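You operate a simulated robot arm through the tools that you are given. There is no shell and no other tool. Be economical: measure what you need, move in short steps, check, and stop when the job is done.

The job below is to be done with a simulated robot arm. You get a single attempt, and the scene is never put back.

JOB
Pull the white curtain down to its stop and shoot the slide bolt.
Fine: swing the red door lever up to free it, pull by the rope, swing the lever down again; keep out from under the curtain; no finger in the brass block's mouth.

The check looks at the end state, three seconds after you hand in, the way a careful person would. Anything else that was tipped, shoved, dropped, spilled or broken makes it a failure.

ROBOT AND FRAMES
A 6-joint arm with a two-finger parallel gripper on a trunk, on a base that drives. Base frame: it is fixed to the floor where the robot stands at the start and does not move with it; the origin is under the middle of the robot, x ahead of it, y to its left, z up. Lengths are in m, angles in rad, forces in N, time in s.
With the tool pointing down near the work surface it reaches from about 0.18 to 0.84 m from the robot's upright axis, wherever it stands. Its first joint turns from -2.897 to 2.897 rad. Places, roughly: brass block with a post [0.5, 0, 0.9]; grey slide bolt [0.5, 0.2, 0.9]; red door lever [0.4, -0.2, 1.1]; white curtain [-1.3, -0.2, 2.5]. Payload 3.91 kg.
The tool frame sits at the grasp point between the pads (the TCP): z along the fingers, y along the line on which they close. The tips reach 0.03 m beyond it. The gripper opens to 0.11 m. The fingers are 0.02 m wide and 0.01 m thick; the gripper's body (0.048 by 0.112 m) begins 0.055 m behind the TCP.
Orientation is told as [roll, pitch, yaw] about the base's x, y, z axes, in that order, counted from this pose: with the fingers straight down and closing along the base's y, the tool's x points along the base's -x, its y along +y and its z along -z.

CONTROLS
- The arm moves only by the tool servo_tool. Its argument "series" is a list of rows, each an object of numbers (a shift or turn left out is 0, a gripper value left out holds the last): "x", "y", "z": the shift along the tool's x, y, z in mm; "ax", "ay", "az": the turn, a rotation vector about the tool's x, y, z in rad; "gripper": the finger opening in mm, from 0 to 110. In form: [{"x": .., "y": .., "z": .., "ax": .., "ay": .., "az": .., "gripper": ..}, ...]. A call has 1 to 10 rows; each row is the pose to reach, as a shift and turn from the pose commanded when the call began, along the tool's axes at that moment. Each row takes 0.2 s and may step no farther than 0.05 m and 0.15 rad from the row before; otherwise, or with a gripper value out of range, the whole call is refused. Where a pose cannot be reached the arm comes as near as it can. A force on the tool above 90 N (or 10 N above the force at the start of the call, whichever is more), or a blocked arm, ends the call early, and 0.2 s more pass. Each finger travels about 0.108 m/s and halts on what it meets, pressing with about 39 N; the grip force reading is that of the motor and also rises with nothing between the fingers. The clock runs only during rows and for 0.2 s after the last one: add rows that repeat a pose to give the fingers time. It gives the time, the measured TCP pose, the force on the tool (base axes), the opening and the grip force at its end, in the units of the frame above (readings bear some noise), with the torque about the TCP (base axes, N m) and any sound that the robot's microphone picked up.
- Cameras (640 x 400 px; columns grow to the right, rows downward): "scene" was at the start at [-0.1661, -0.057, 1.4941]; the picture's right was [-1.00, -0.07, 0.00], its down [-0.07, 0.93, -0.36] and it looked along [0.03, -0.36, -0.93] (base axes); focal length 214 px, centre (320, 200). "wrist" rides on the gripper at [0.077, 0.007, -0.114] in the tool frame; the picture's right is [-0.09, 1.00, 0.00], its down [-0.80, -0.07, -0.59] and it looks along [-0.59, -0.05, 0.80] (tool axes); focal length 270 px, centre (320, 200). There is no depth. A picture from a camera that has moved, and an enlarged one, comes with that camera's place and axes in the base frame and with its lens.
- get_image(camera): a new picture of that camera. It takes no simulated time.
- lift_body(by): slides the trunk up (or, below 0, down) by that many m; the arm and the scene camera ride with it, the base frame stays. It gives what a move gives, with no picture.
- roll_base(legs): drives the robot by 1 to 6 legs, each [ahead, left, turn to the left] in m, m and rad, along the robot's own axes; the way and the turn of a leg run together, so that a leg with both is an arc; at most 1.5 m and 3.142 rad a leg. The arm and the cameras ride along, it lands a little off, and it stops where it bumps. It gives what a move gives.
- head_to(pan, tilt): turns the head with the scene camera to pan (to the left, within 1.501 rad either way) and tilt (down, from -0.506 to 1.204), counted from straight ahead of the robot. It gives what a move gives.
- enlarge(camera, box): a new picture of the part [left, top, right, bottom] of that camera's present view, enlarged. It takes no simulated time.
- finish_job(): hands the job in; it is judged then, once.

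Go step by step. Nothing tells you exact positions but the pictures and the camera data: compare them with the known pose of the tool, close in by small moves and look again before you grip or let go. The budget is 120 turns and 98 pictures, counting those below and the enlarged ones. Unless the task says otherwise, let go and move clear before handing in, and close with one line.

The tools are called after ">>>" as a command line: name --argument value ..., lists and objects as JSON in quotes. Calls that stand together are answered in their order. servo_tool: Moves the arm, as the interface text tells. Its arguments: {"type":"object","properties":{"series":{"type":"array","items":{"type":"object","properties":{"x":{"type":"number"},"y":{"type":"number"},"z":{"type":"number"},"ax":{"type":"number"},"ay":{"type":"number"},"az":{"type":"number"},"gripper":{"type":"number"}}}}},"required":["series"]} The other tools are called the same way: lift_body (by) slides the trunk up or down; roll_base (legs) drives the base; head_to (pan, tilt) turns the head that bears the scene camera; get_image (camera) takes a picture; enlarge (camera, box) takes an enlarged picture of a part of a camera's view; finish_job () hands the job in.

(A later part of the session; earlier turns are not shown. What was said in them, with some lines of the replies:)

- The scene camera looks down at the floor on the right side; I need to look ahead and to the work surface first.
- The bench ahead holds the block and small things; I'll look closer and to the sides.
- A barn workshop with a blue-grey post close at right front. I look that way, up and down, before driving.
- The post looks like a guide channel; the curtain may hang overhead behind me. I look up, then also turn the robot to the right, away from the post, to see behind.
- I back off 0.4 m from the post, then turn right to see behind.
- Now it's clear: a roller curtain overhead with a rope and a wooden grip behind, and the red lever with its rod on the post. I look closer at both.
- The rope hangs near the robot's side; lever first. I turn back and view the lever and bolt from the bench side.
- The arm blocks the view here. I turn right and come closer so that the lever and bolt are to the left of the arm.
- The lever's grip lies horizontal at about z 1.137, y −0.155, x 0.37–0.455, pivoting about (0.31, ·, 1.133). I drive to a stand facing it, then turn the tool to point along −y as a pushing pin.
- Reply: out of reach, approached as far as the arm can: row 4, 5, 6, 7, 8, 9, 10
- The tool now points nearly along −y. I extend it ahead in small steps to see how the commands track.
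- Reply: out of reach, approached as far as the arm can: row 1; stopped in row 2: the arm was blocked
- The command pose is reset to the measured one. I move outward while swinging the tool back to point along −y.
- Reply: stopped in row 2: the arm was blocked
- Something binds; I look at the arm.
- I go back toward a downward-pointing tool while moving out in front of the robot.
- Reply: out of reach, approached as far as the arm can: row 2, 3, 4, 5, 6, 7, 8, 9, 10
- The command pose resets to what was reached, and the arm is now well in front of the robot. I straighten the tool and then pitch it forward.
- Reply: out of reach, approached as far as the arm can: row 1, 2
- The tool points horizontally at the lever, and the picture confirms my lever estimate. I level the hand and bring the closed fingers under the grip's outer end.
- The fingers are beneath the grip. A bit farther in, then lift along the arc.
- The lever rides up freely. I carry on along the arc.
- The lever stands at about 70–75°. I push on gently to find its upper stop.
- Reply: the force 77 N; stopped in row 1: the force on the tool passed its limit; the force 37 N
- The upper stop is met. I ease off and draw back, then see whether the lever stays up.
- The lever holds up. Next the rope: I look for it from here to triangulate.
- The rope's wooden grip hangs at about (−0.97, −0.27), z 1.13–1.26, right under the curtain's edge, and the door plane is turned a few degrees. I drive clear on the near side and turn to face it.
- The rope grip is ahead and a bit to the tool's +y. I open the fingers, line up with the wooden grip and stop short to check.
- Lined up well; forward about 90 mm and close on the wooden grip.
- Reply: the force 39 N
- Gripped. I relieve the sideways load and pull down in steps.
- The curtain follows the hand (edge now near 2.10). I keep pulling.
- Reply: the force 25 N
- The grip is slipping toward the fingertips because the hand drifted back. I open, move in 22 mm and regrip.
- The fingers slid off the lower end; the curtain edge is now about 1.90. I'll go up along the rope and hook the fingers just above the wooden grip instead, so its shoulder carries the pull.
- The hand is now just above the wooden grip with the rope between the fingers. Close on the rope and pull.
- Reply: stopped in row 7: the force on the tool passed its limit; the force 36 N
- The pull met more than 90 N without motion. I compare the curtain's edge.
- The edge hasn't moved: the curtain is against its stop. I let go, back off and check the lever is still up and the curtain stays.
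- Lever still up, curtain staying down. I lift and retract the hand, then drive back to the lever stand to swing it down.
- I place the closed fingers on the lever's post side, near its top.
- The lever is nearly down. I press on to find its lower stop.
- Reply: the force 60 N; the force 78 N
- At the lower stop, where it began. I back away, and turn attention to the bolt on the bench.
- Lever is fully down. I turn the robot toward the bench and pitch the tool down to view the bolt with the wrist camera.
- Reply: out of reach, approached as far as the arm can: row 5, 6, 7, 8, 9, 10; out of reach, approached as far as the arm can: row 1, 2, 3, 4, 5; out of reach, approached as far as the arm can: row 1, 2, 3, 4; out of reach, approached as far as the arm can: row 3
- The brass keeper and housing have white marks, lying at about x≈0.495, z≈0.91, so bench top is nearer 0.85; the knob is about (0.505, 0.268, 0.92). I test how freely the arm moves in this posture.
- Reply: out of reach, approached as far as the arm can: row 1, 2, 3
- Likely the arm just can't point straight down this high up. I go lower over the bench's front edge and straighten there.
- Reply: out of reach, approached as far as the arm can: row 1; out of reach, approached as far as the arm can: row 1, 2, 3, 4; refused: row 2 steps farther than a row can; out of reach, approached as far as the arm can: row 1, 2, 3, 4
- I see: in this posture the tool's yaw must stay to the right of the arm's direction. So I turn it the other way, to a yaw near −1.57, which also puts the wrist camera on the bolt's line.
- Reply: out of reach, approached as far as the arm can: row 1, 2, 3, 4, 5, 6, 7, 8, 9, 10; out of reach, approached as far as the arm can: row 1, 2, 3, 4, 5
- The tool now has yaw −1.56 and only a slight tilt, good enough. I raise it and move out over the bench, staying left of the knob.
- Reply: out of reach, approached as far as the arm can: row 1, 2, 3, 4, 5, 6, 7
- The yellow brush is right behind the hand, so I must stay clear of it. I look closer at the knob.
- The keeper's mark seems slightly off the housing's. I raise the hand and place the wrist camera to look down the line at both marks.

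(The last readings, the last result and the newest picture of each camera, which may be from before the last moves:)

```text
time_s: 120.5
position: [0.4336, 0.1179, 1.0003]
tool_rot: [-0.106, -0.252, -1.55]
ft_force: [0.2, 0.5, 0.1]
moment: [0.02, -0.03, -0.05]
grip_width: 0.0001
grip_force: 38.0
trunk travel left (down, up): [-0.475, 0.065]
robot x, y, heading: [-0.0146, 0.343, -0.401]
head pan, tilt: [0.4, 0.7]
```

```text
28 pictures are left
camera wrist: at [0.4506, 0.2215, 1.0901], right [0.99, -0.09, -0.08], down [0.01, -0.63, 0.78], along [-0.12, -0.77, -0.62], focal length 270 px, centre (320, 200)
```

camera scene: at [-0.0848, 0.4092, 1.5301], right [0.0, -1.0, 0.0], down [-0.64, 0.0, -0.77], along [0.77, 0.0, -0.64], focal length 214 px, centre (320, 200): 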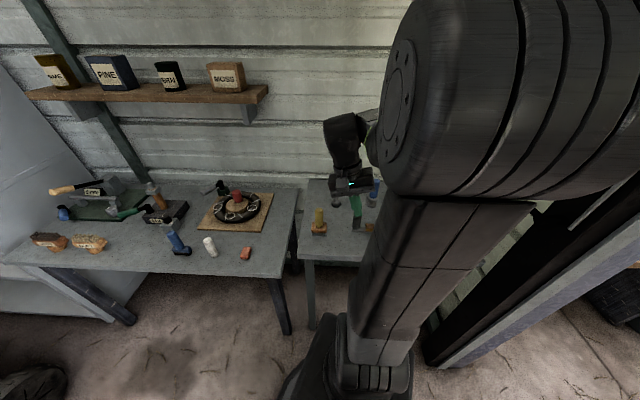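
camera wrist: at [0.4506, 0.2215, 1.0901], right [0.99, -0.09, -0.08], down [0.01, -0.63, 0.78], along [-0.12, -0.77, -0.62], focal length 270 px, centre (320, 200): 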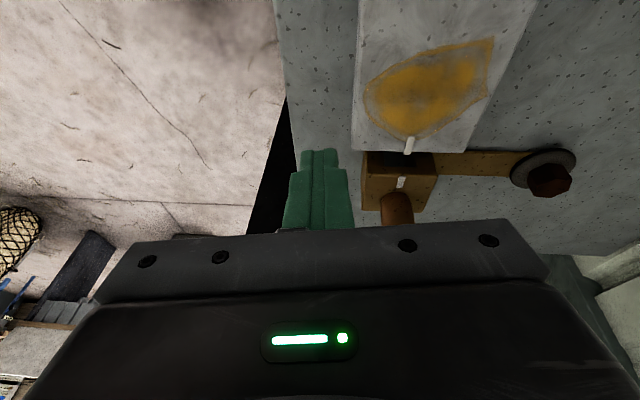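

>>> enlarge --camera "wrist" --box '[340, 100, 460, 230]'

```text
3.08 times, centred on (400, 165) of wrist
camera zoom: at [0.4506, 0.2215, 1.0901], right [0.99, -0.09, -0.08], down [0.01, -0.63, 0.78], along [-0.12, -0.77, -0.62], focal length 832 px, centre (74, 308)
```

zoom: 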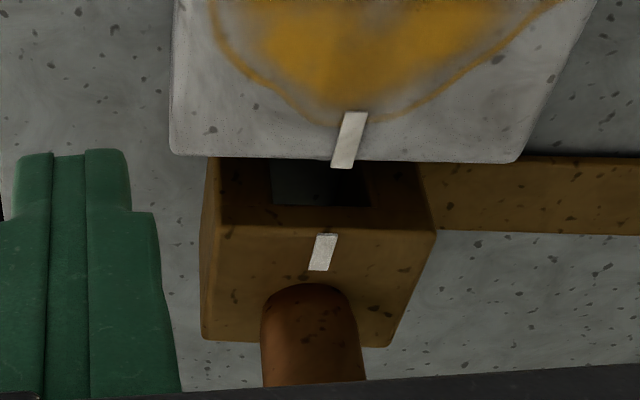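

The two marks are collinear and the mouth sits in line with the bolt, so the keeper is aligned. Now a look at the knob end from the side.

>>> servo_tool --series '[{"x": 45, "z": -8}, {"x": 90, "z": -16}, {"x": 135, "z": -24}, {"x": 170, "z": -30}]'

>>> enlarge --camera "wrist" --box '[340, 60, 500, 230]'

```text
time_s: 121.5
position: [0.4313, 0.2904, 0.9872]
tool_rot: [-0.106, -0.254, -1.551]
ft_force: [0.5, 0.2, 0.0]
moment: [0.0, -0.01, 0.01]
grip_width: 0.0003
grip_force: 38.1
trunk travel left (down, up): [-0.475, 0.065]
robot x, y, heading: [-0.0131, 0.3438, -0.396]
head pan, tilt: [0.4, 0.7]
```

```text
2.35 times, centred on (420, 145) of wrist
camera zoom: at [0.4481, 0.3945, 1.0766], right [0.99, -0.09, -0.08], down [0.0, -0.62, 0.78], along [-0.12, -0.78, -0.62], focal length 636 px, centre (85, 329)
```

zoom: 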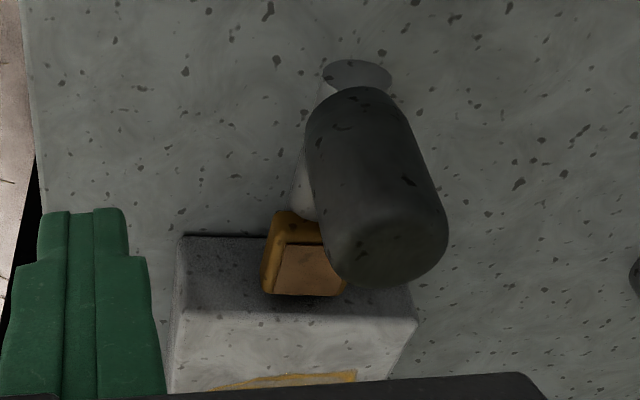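

>>> enlarge --camera "wrist" --box '[390, 100, 450, 150]'

>>> head_to --pan 1.0 --tilt 0.65

>>> enlarge --camera "scene" --box '[320, 160, 520, 290]'

```text
8.00 times, centred on (420, 125) of wrist
camera zoom: at [0.4481, 0.3945, 1.0766], right [0.99, -0.09, -0.08], down [0.0, -0.62, 0.78], along [-0.12, -0.78, -0.62], focal length 2162 px, centre (-480, 800)
```

zoom: 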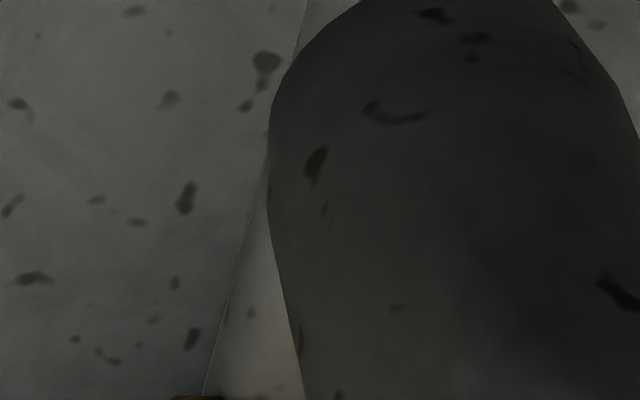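

```text
time_s: 122.5
position: [0.4309, 0.2905, 0.9875]
tool_rot: [-0.104, -0.254, -1.551]
ft_force: [-0.5, -0.3, 0.5]
moment: [0.0, 0.0, 0.02]
grip_width: 0.0
grip_force: 37.3
trunk travel left (down, up): [-0.475, 0.065]
robot x, y, heading: [-0.015, 0.3419, -0.399]
head pan, tilt: [1.0, 0.649]
```

```text
3.08 times, centred on (420, 225) of scene
camera zoom: at [-0.098, 0.4581, 1.5344], right [0.56, -0.83, 0.0], down [-0.5, -0.34, -0.8], along [0.66, 0.45, -0.6], focal length 660 px, centre (12, 123)
```

zoom: 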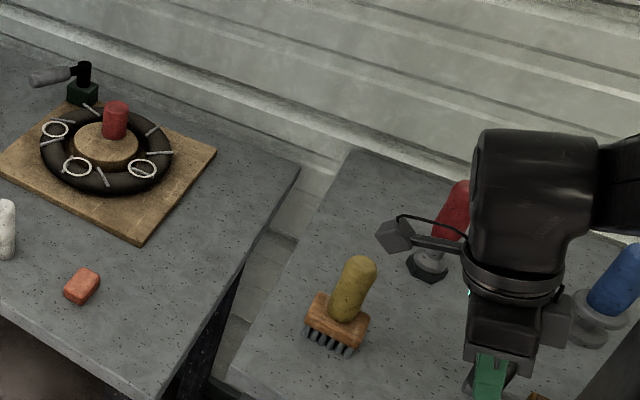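

I bring the closed fingers behind the knob (its +y side), low, and then push along the bolt with small steps.

>>> servo_tool --series '[{"x": 27, "z": -12}, {"x": 27, "y": 40, "z": -12}, {"x": 27, "y": 77, "z": -12}, {"x": 33, "y": 80, "z": 15}, {"x": 40, "y": 83, "z": 40}]'

>>> servo_tool --series '[{"x": -12, "z": 3}, {"x": -24, "y": -2, "z": 6}]'

>>> get_image --camera "wrist"

```text
time_s: 123.7
position: [0.5096, 0.3203, 0.9295]
tool_rot: [-0.106, -0.255, -1.549]
ft_force: [0.2, 0.3, -0.3]
moment: [-0.02, 0.0, -0.01]
grip_width: 0.0
grip_force: 38.2
trunk travel left (down, up): [-0.475, 0.065]
robot x, y, heading: [-0.0128, 0.344, -0.402]
head pan, tilt: [1.0, 0.649]
```

```text
time_s: 124.3
position: [0.5078, 0.296, 0.9288]
tool_rot: [-0.104, -0.255, -1.551]
ft_force: [0.6, 0.7, -0.4]
moment: [0.0, 0.01, 0.01]
grip_width: 0.0
grip_force: 37.8
trunk travel left (down, up): [-0.475, 0.065]
robot x, y, heading: [-0.0174, 0.3441, -0.399]
head pan, tilt: [1.0, 0.649]
```

```text
23 pictures are left
camera wrist: at [0.5249, 0.3988, 1.0185], right [0.99, -0.09, -0.08], down [0.01, -0.62, 0.78], along [-0.12, -0.78, -0.62], focal length 270 px, centre (320, 200)
```

wrist: 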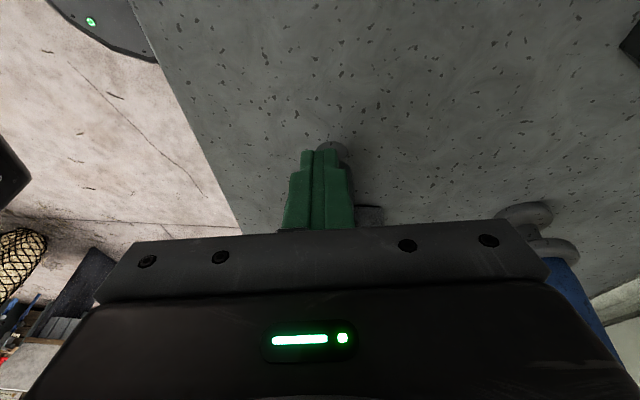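

>>> servo_tool --series '[{"x": -10, "y": -1, "z": 3}, {"x": -20, "y": -2, "z": 5}]'

>>> servo_tool --series '[{"x": -8, "y": -1, "z": 2}]'

>>> get_image --camera "wrist"

```text
time_s: 124.9
position: [0.5055, 0.2753, 0.9289]
tool_rot: [-0.105, -0.251, -1.549]
ft_force: [-0.1, 2.7, -0.7]
moment: [0.07, -0.01, -0.02]
grip_width: 0.0001
grip_force: 37.6
trunk travel left (down, up): [-0.475, 0.065]
robot x, y, heading: [-0.0139, 0.344, -0.401]
head pan, tilt: [1.0, 0.649]
```

```text
time_s: 125.3
position: [0.5055, 0.2672, 0.9293]
tool_rot: [-0.104, -0.254, -1.549]
ft_force: [-0.3, 0.1, -1.6]
moment: [0.0, 0.03, -0.02]
grip_width: 0.0
grip_force: 38.2
trunk travel left (down, up): [-0.475, 0.065]
robot x, y, heading: [-0.0146, 0.3468, -0.397]
head pan, tilt: [1.0, 0.649]
```

```text
22 pictures are left
camera wrist: at [0.5229, 0.3698, 1.0193], right [0.99, -0.09, -0.08], down [0.0, -0.62, 0.78], along [-0.12, -0.78, -0.62], focal length 270 px, centre (320, 200)
```

wrist: 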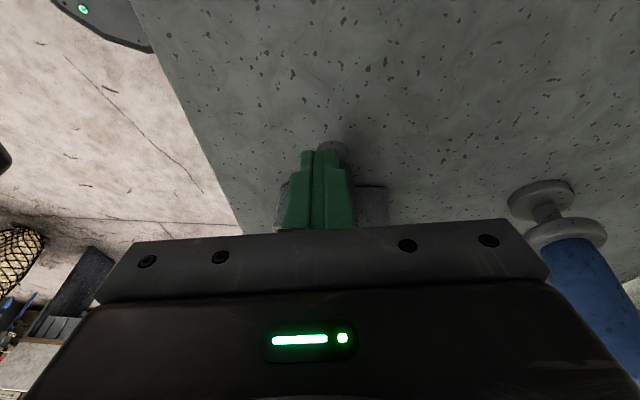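

The knob moves with the fingers at almost no force. I keep pushing.

>>> servo_tool --series '[{"x": -10, "y": -1, "z": 3}, {"x": -20, "y": -2, "z": 5}]'

>>> servo_tool --series '[{"x": -10, "y": -1, "z": 3}, {"x": -16, "y": -1, "z": 4}]'

>>> get_image --camera "wrist"

```text
time_s: 125.9
position: [0.5033, 0.2471, 0.9293]
tool_rot: [-0.104, -0.253, -1.549]
ft_force: [0.4, 1.7, -1.0]
moment: [0.03, -0.03, 0.0]
grip_width: 0.0
grip_force: 38.1
trunk travel left (down, up): [-0.475, 0.065]
robot x, y, heading: [-0.0124, 0.3429, -0.398]
head pan, tilt: [1.0, 0.649]
```

```text
time_s: 126.5
position: [0.5024, 0.2372, 0.929]
tool_rot: [-0.107, -0.254, -1.546]
ft_force: [-1.9, 36.8, -6.9]
moment: [1.2, -0.33, -0.01]
grip_width: 0.0
grip_force: 37.8
trunk travel left (down, up): [-0.475, 0.065]
robot x, y, heading: [-0.0119, 0.3428, -0.397]
head pan, tilt: [1.0, 0.649]
```

```text
21 pictures are left
camera wrist: at [0.5193, 0.3395, 1.0192], right [0.99, -0.09, -0.08], down [0.01, -0.63, 0.78], along [-0.12, -0.78, -0.62], focal length 270 px, centre (320, 200)
```

wrist: 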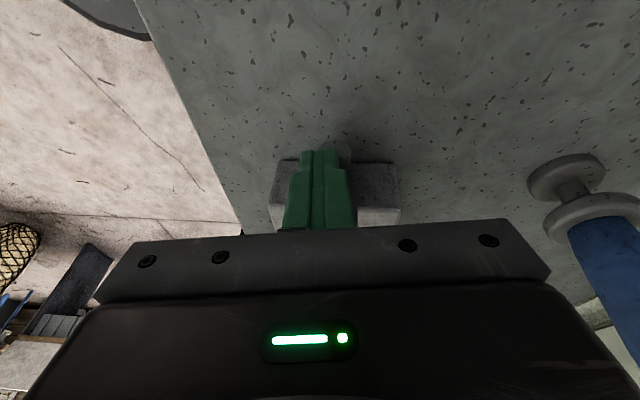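

Resistance after about 40 mm. I back off and inspect both ends of the bolt.

>>> servo_tool --series '[{"x": 20}, {"x": 40, "z": -25}, {"x": 40, "z": -65}, {"x": 40, "y": -40, "z": -75}, {"x": 45, "y": -75, "z": -75}]'

>>> enlarge --camera "wrist" --box '[330, 80, 490, 235]'

>>> servo_tool --series '[{"x": -40, "z": 0}, {"x": -80, "z": 10}, {"x": -120, "z": 20}, {"x": -155, "z": 30}]'

>>> enlarge --camera "wrist" --box '[330, 80, 490, 235]'

```text
time_s: 127.7
position: [0.4328, 0.2952, 0.9998]
tool_rot: [-0.104, -0.255, -1.549]
ft_force: [0.3, 0.4, 0.5]
moment: [0.0, -0.04, 0.01]
grip_width: 0.0001
grip_force: 37.4
trunk travel left (down, up): [-0.475, 0.065]
robot x, y, heading: [-0.0123, 0.341, -0.404]
head pan, tilt: [1.0, 0.649]
```

```text
2.58 times, centred on (410, 158) of wrist
camera zoom: at [0.4507, 0.3977, 1.0891], right [0.99, -0.09, -0.08], down [0.0, -0.62, 0.78], along [-0.12, -0.78, -0.62], focal length 698 px, centre (88, 310)
```

zoom: 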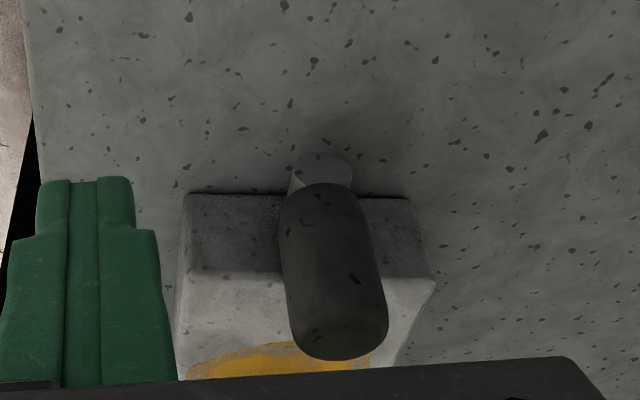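

```text
time_s: 128.7
position: [0.4343, 0.1366, 1.0106]
tool_rot: [-0.104, -0.253, -1.55]
ft_force: [-0.3, 0.6, 0.4]
moment: [0.02, 0.02, 0.01]
grip_width: 0.0001
grip_force: 37.8
trunk travel left (down, up): [-0.475, 0.065]
robot x, y, heading: [-0.0155, 0.3453, -0.398]
head pan, tilt: [1.0, 0.649]
```

```text
2.58 times, centred on (410, 158) of wrist
camera zoom: at [0.4516, 0.2392, 1.1002], right [0.99, -0.09, -0.08], down [0.01, -0.63, 0.78], along [-0.12, -0.78, -0.62], focal length 698 px, centre (88, 310)
```

zoom: 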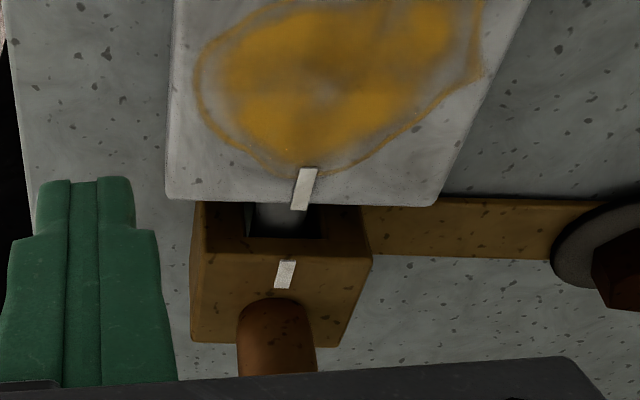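

The bolt tip is now in the mouth with marks still in line. I check from another angle that the knob end is fully home.

>>> servo_tool --series '[{"x": 40, "y": -25}, {"x": 80, "y": -50}, {"x": 115, "y": -85}]'

>>> enlarge --camera "wrist" --box '[380, 60, 600, 235]'

```text
time_s: 129.5
position: [0.3482, 0.248, 0.9917]
tool_rot: [-0.103, -0.256, -1.552]
ft_force: [0.5, 0.3, -0.4]
moment: [-0.01, 0.0, -0.02]
grip_width: 0.0003
grip_force: 37.7
trunk travel left (down, up): [-0.475, 0.065]
robot x, y, heading: [-0.0158, 0.3449, -0.408]
head pan, tilt: [1.0, 0.649]
```

```text
2.29 times, centred on (490, 148) of wrist
camera zoom: at [0.3654, 0.3516, 1.0802], right [0.99, -0.09, -0.08], down [0.0, -0.62, 0.78], along [-0.12, -0.78, -0.62], focal length 618 px, centre (-69, 320)
```

zoom: 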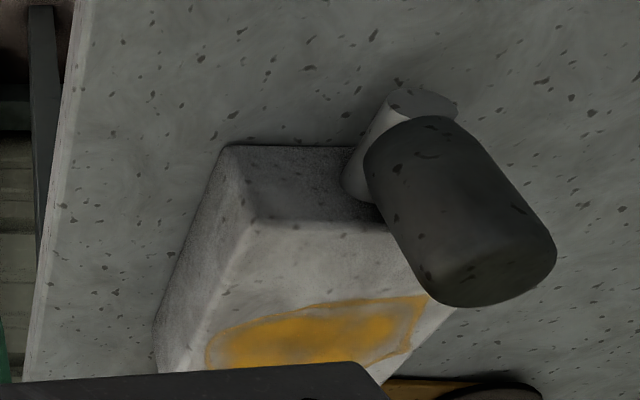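

The knob is close to the housing, but I'm not certain it's fully home. I'll push once more, firmly, and see whether it advances.

>>> servo_tool --series '[{"x": 25}, {"x": 45, "y": 10}, {"x": 45, "y": 55}, {"x": 45, "y": 100}, {"x": 45, "y": 145}, {"x": 45, "y": 157}, {"x": 55, "y": 160, "z": 30}, {"x": 62, "y": 163, "z": 58}]'

>>> get_image --camera "wrist"

```text
time_s: 131.3
position: [0.5013, 0.2935, 0.9002]
tool_rot: [-0.105, -0.253, -1.551]
ft_force: [0.4, -0.8, 6.1]
moment: [0.69, 0.01, -0.14]
grip_width: 0.0
grip_force: 37.7
trunk travel left (down, up): [-0.475, 0.065]
robot x, y, heading: [-0.0173, 0.3445, -0.4]
head pan, tilt: [1.0, 0.649]
```

```text
17 pictures are left
camera wrist: at [0.5184, 0.3965, 0.9901], right [0.99, -0.09, -0.08], down [0.0, -0.63, 0.78], along [-0.12, -0.78, -0.62], focal length 270 px, centre (320, 200)
```

wrist: 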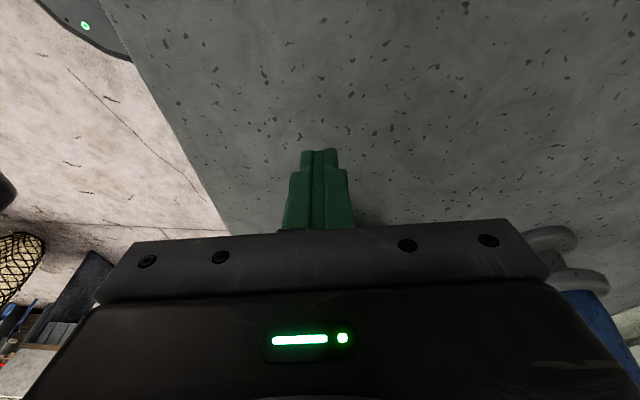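

I lift clear of the bench and push.

>>> servo_tool --series '[{"z": -28}, {"x": -25, "z": -22}, {"x": -50, "z": -15}]'

>>> servo_tool --series '[{"x": -7, "z": 2}, {"x": -14, "z": 4}]'

```text
time_s: 132.1
position: [0.5052, 0.2482, 0.9266]
tool_rot: [-0.104, -0.252, -1.55]
ft_force: [0.6, 0.9, 0.3]
moment: [0.01, 0.0, 0.0]
grip_width: 0.0001
grip_force: 37.5
trunk travel left (down, up): [-0.475, 0.065]
robot x, y, heading: [-0.0139, 0.344, -0.4]
head pan, tilt: [1.0, 0.649]
```

```text
time_s: 132.7
position: [0.504, 0.2367, 0.926]
tool_rot: [-0.104, -0.253, -1.547]
ft_force: [-3.2, 21.0, 1.5]
moment: [0.56, -0.01, -0.06]
grip_width: 0.0
grip_force: 37.8
trunk travel left (down, up): [-0.475, 0.065]
robot x, y, heading: [-0.0125, 0.342, -0.401]
head pan, tilt: [1.0, 0.649]
```

>>> servo_tool --series '[{"x": -4, "z": 1}, {"x": -8, "z": 2}]'

```text
time_s: 133.3
position: [0.5045, 0.2377, 0.9263]
tool_rot: [-0.107, -0.252, -1.549]
ft_force: [-2.0, 69.9, -4.5]
moment: [1.89, 0.63, -0.05]
grip_width: 0.0
grip_force: 38.0
trunk travel left (down, up): [-0.475, 0.065]
robot x, y, heading: [-0.0073, 0.3427, -0.398]
head pan, tilt: [1.0, 0.649]
```

At 70 N the knob stays put: the bolt is fully home. I back the hand off and do a last check of curtain, lever and bolt.

>>> servo_tool --series '[{"x": 20}, {"x": 40, "z": -25}, {"x": 40, "z": -70}, {"x": 40, "y": -45, "z": -75}, {"x": 40, "y": -90, "z": -75}, {"x": 40, "y": -135, "z": -75}, {"x": 40, "y": -180, "z": -75}, {"x": 40, "y": -220, "z": -75}]'

>>> roll_base --legs '[[-0.15, 0, 0], [0, 0, -0.8]]'

>>> head_to --pan 0.8 --tilt 0.4

>>> get_image --camera "scene"

>>> head_to --pan -0.2 --tilt -0.3

>>> get_image --camera "scene"

```text
time_s: 135.1
position: [0.2922, 0.2826, 1.0105]
tool_rot: [-0.103, -0.254, -1.549]
ft_force: [0.8, -0.3, 0.3]
moment: [0.0, -0.01, -0.01]
grip_width: 0.0002
grip_force: 37.8
trunk travel left (down, up): [-0.475, 0.065]
robot x, y, heading: [-0.0136, 0.3476, -0.402]
head pan, tilt: [1.0, 0.649]
```

```text
time_s: 138.5
position: [0.0163, 0.1378, 1.0113]
tool_rot: [-0.105, -0.255, -2.362]
ft_force: [0.3, 0.1, -0.3]
moment: [0.0, 0.0, 0.04]
grip_width: 0.0001
grip_force: 37.7
trunk travel left (down, up): [-0.475, 0.065]
robot x, y, heading: [-0.1467, 0.4017, -1.213]
head pan, tilt: [1.0, 0.649]
```

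```text
time_s: 139.3
position: [0.0169, 0.1371, 1.0109]
tool_rot: [-0.105, -0.252, -2.362]
ft_force: [-0.2, 0.9, -0.2]
moment: [-0.01, -0.02, -0.01]
grip_width: 0.0
grip_force: 37.8
trunk travel left (down, up): [-0.475, 0.065]
robot x, y, heading: [-0.1504, 0.4001, -1.213]
head pan, tilt: [0.799, 0.4]
```

```text
16 pictures are left
camera scene: at [-0.1245, 0.5226, 1.5569], right [-0.4, -0.92, 0.0], down [-0.36, 0.16, -0.92], along [0.84, -0.37, -0.39], focal length 214 px, centre (320, 200)
```

scene: 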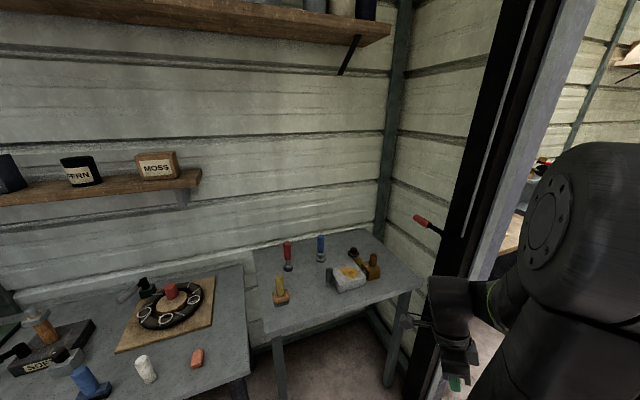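

```text
time_s: 140.6
position: [0.0164, 0.1374, 1.0116]
tool_rot: [-0.106, -0.253, -2.362]
ft_force: [0.5, 0.0, 0.4]
moment: [0.04, 0.0, -0.02]
grip_width: 0.0003
grip_force: 37.6
trunk travel left (down, up): [-0.475, 0.065]
robot x, y, heading: [-0.1508, 0.3985, -1.211]
head pan, tilt: [-0.201, -0.3]
```

```text
15 pictures are left
camera scene: at [-0.197, 0.4821, 1.6194], right [-0.99, -0.16, 0.0], down [0.05, -0.29, -0.96], along [0.15, -0.94, 0.3], focal length 214 px, centre (320, 200)
```

scene: 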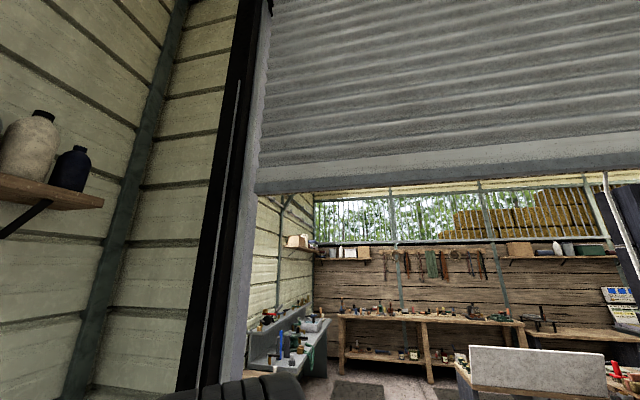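

Curtain's edge holds at its stop, the lever is down, the bolt is home and everything else stands as it was; the hand is clear. Handing in.

>>> finish_job

```text
The job is handed in.
```

I pulled the curtain down to its stop by the rope, swung the red lever up and back down to its lower stop, and pushed the slide bolt fully home in the brass keeper. The job is handed in.
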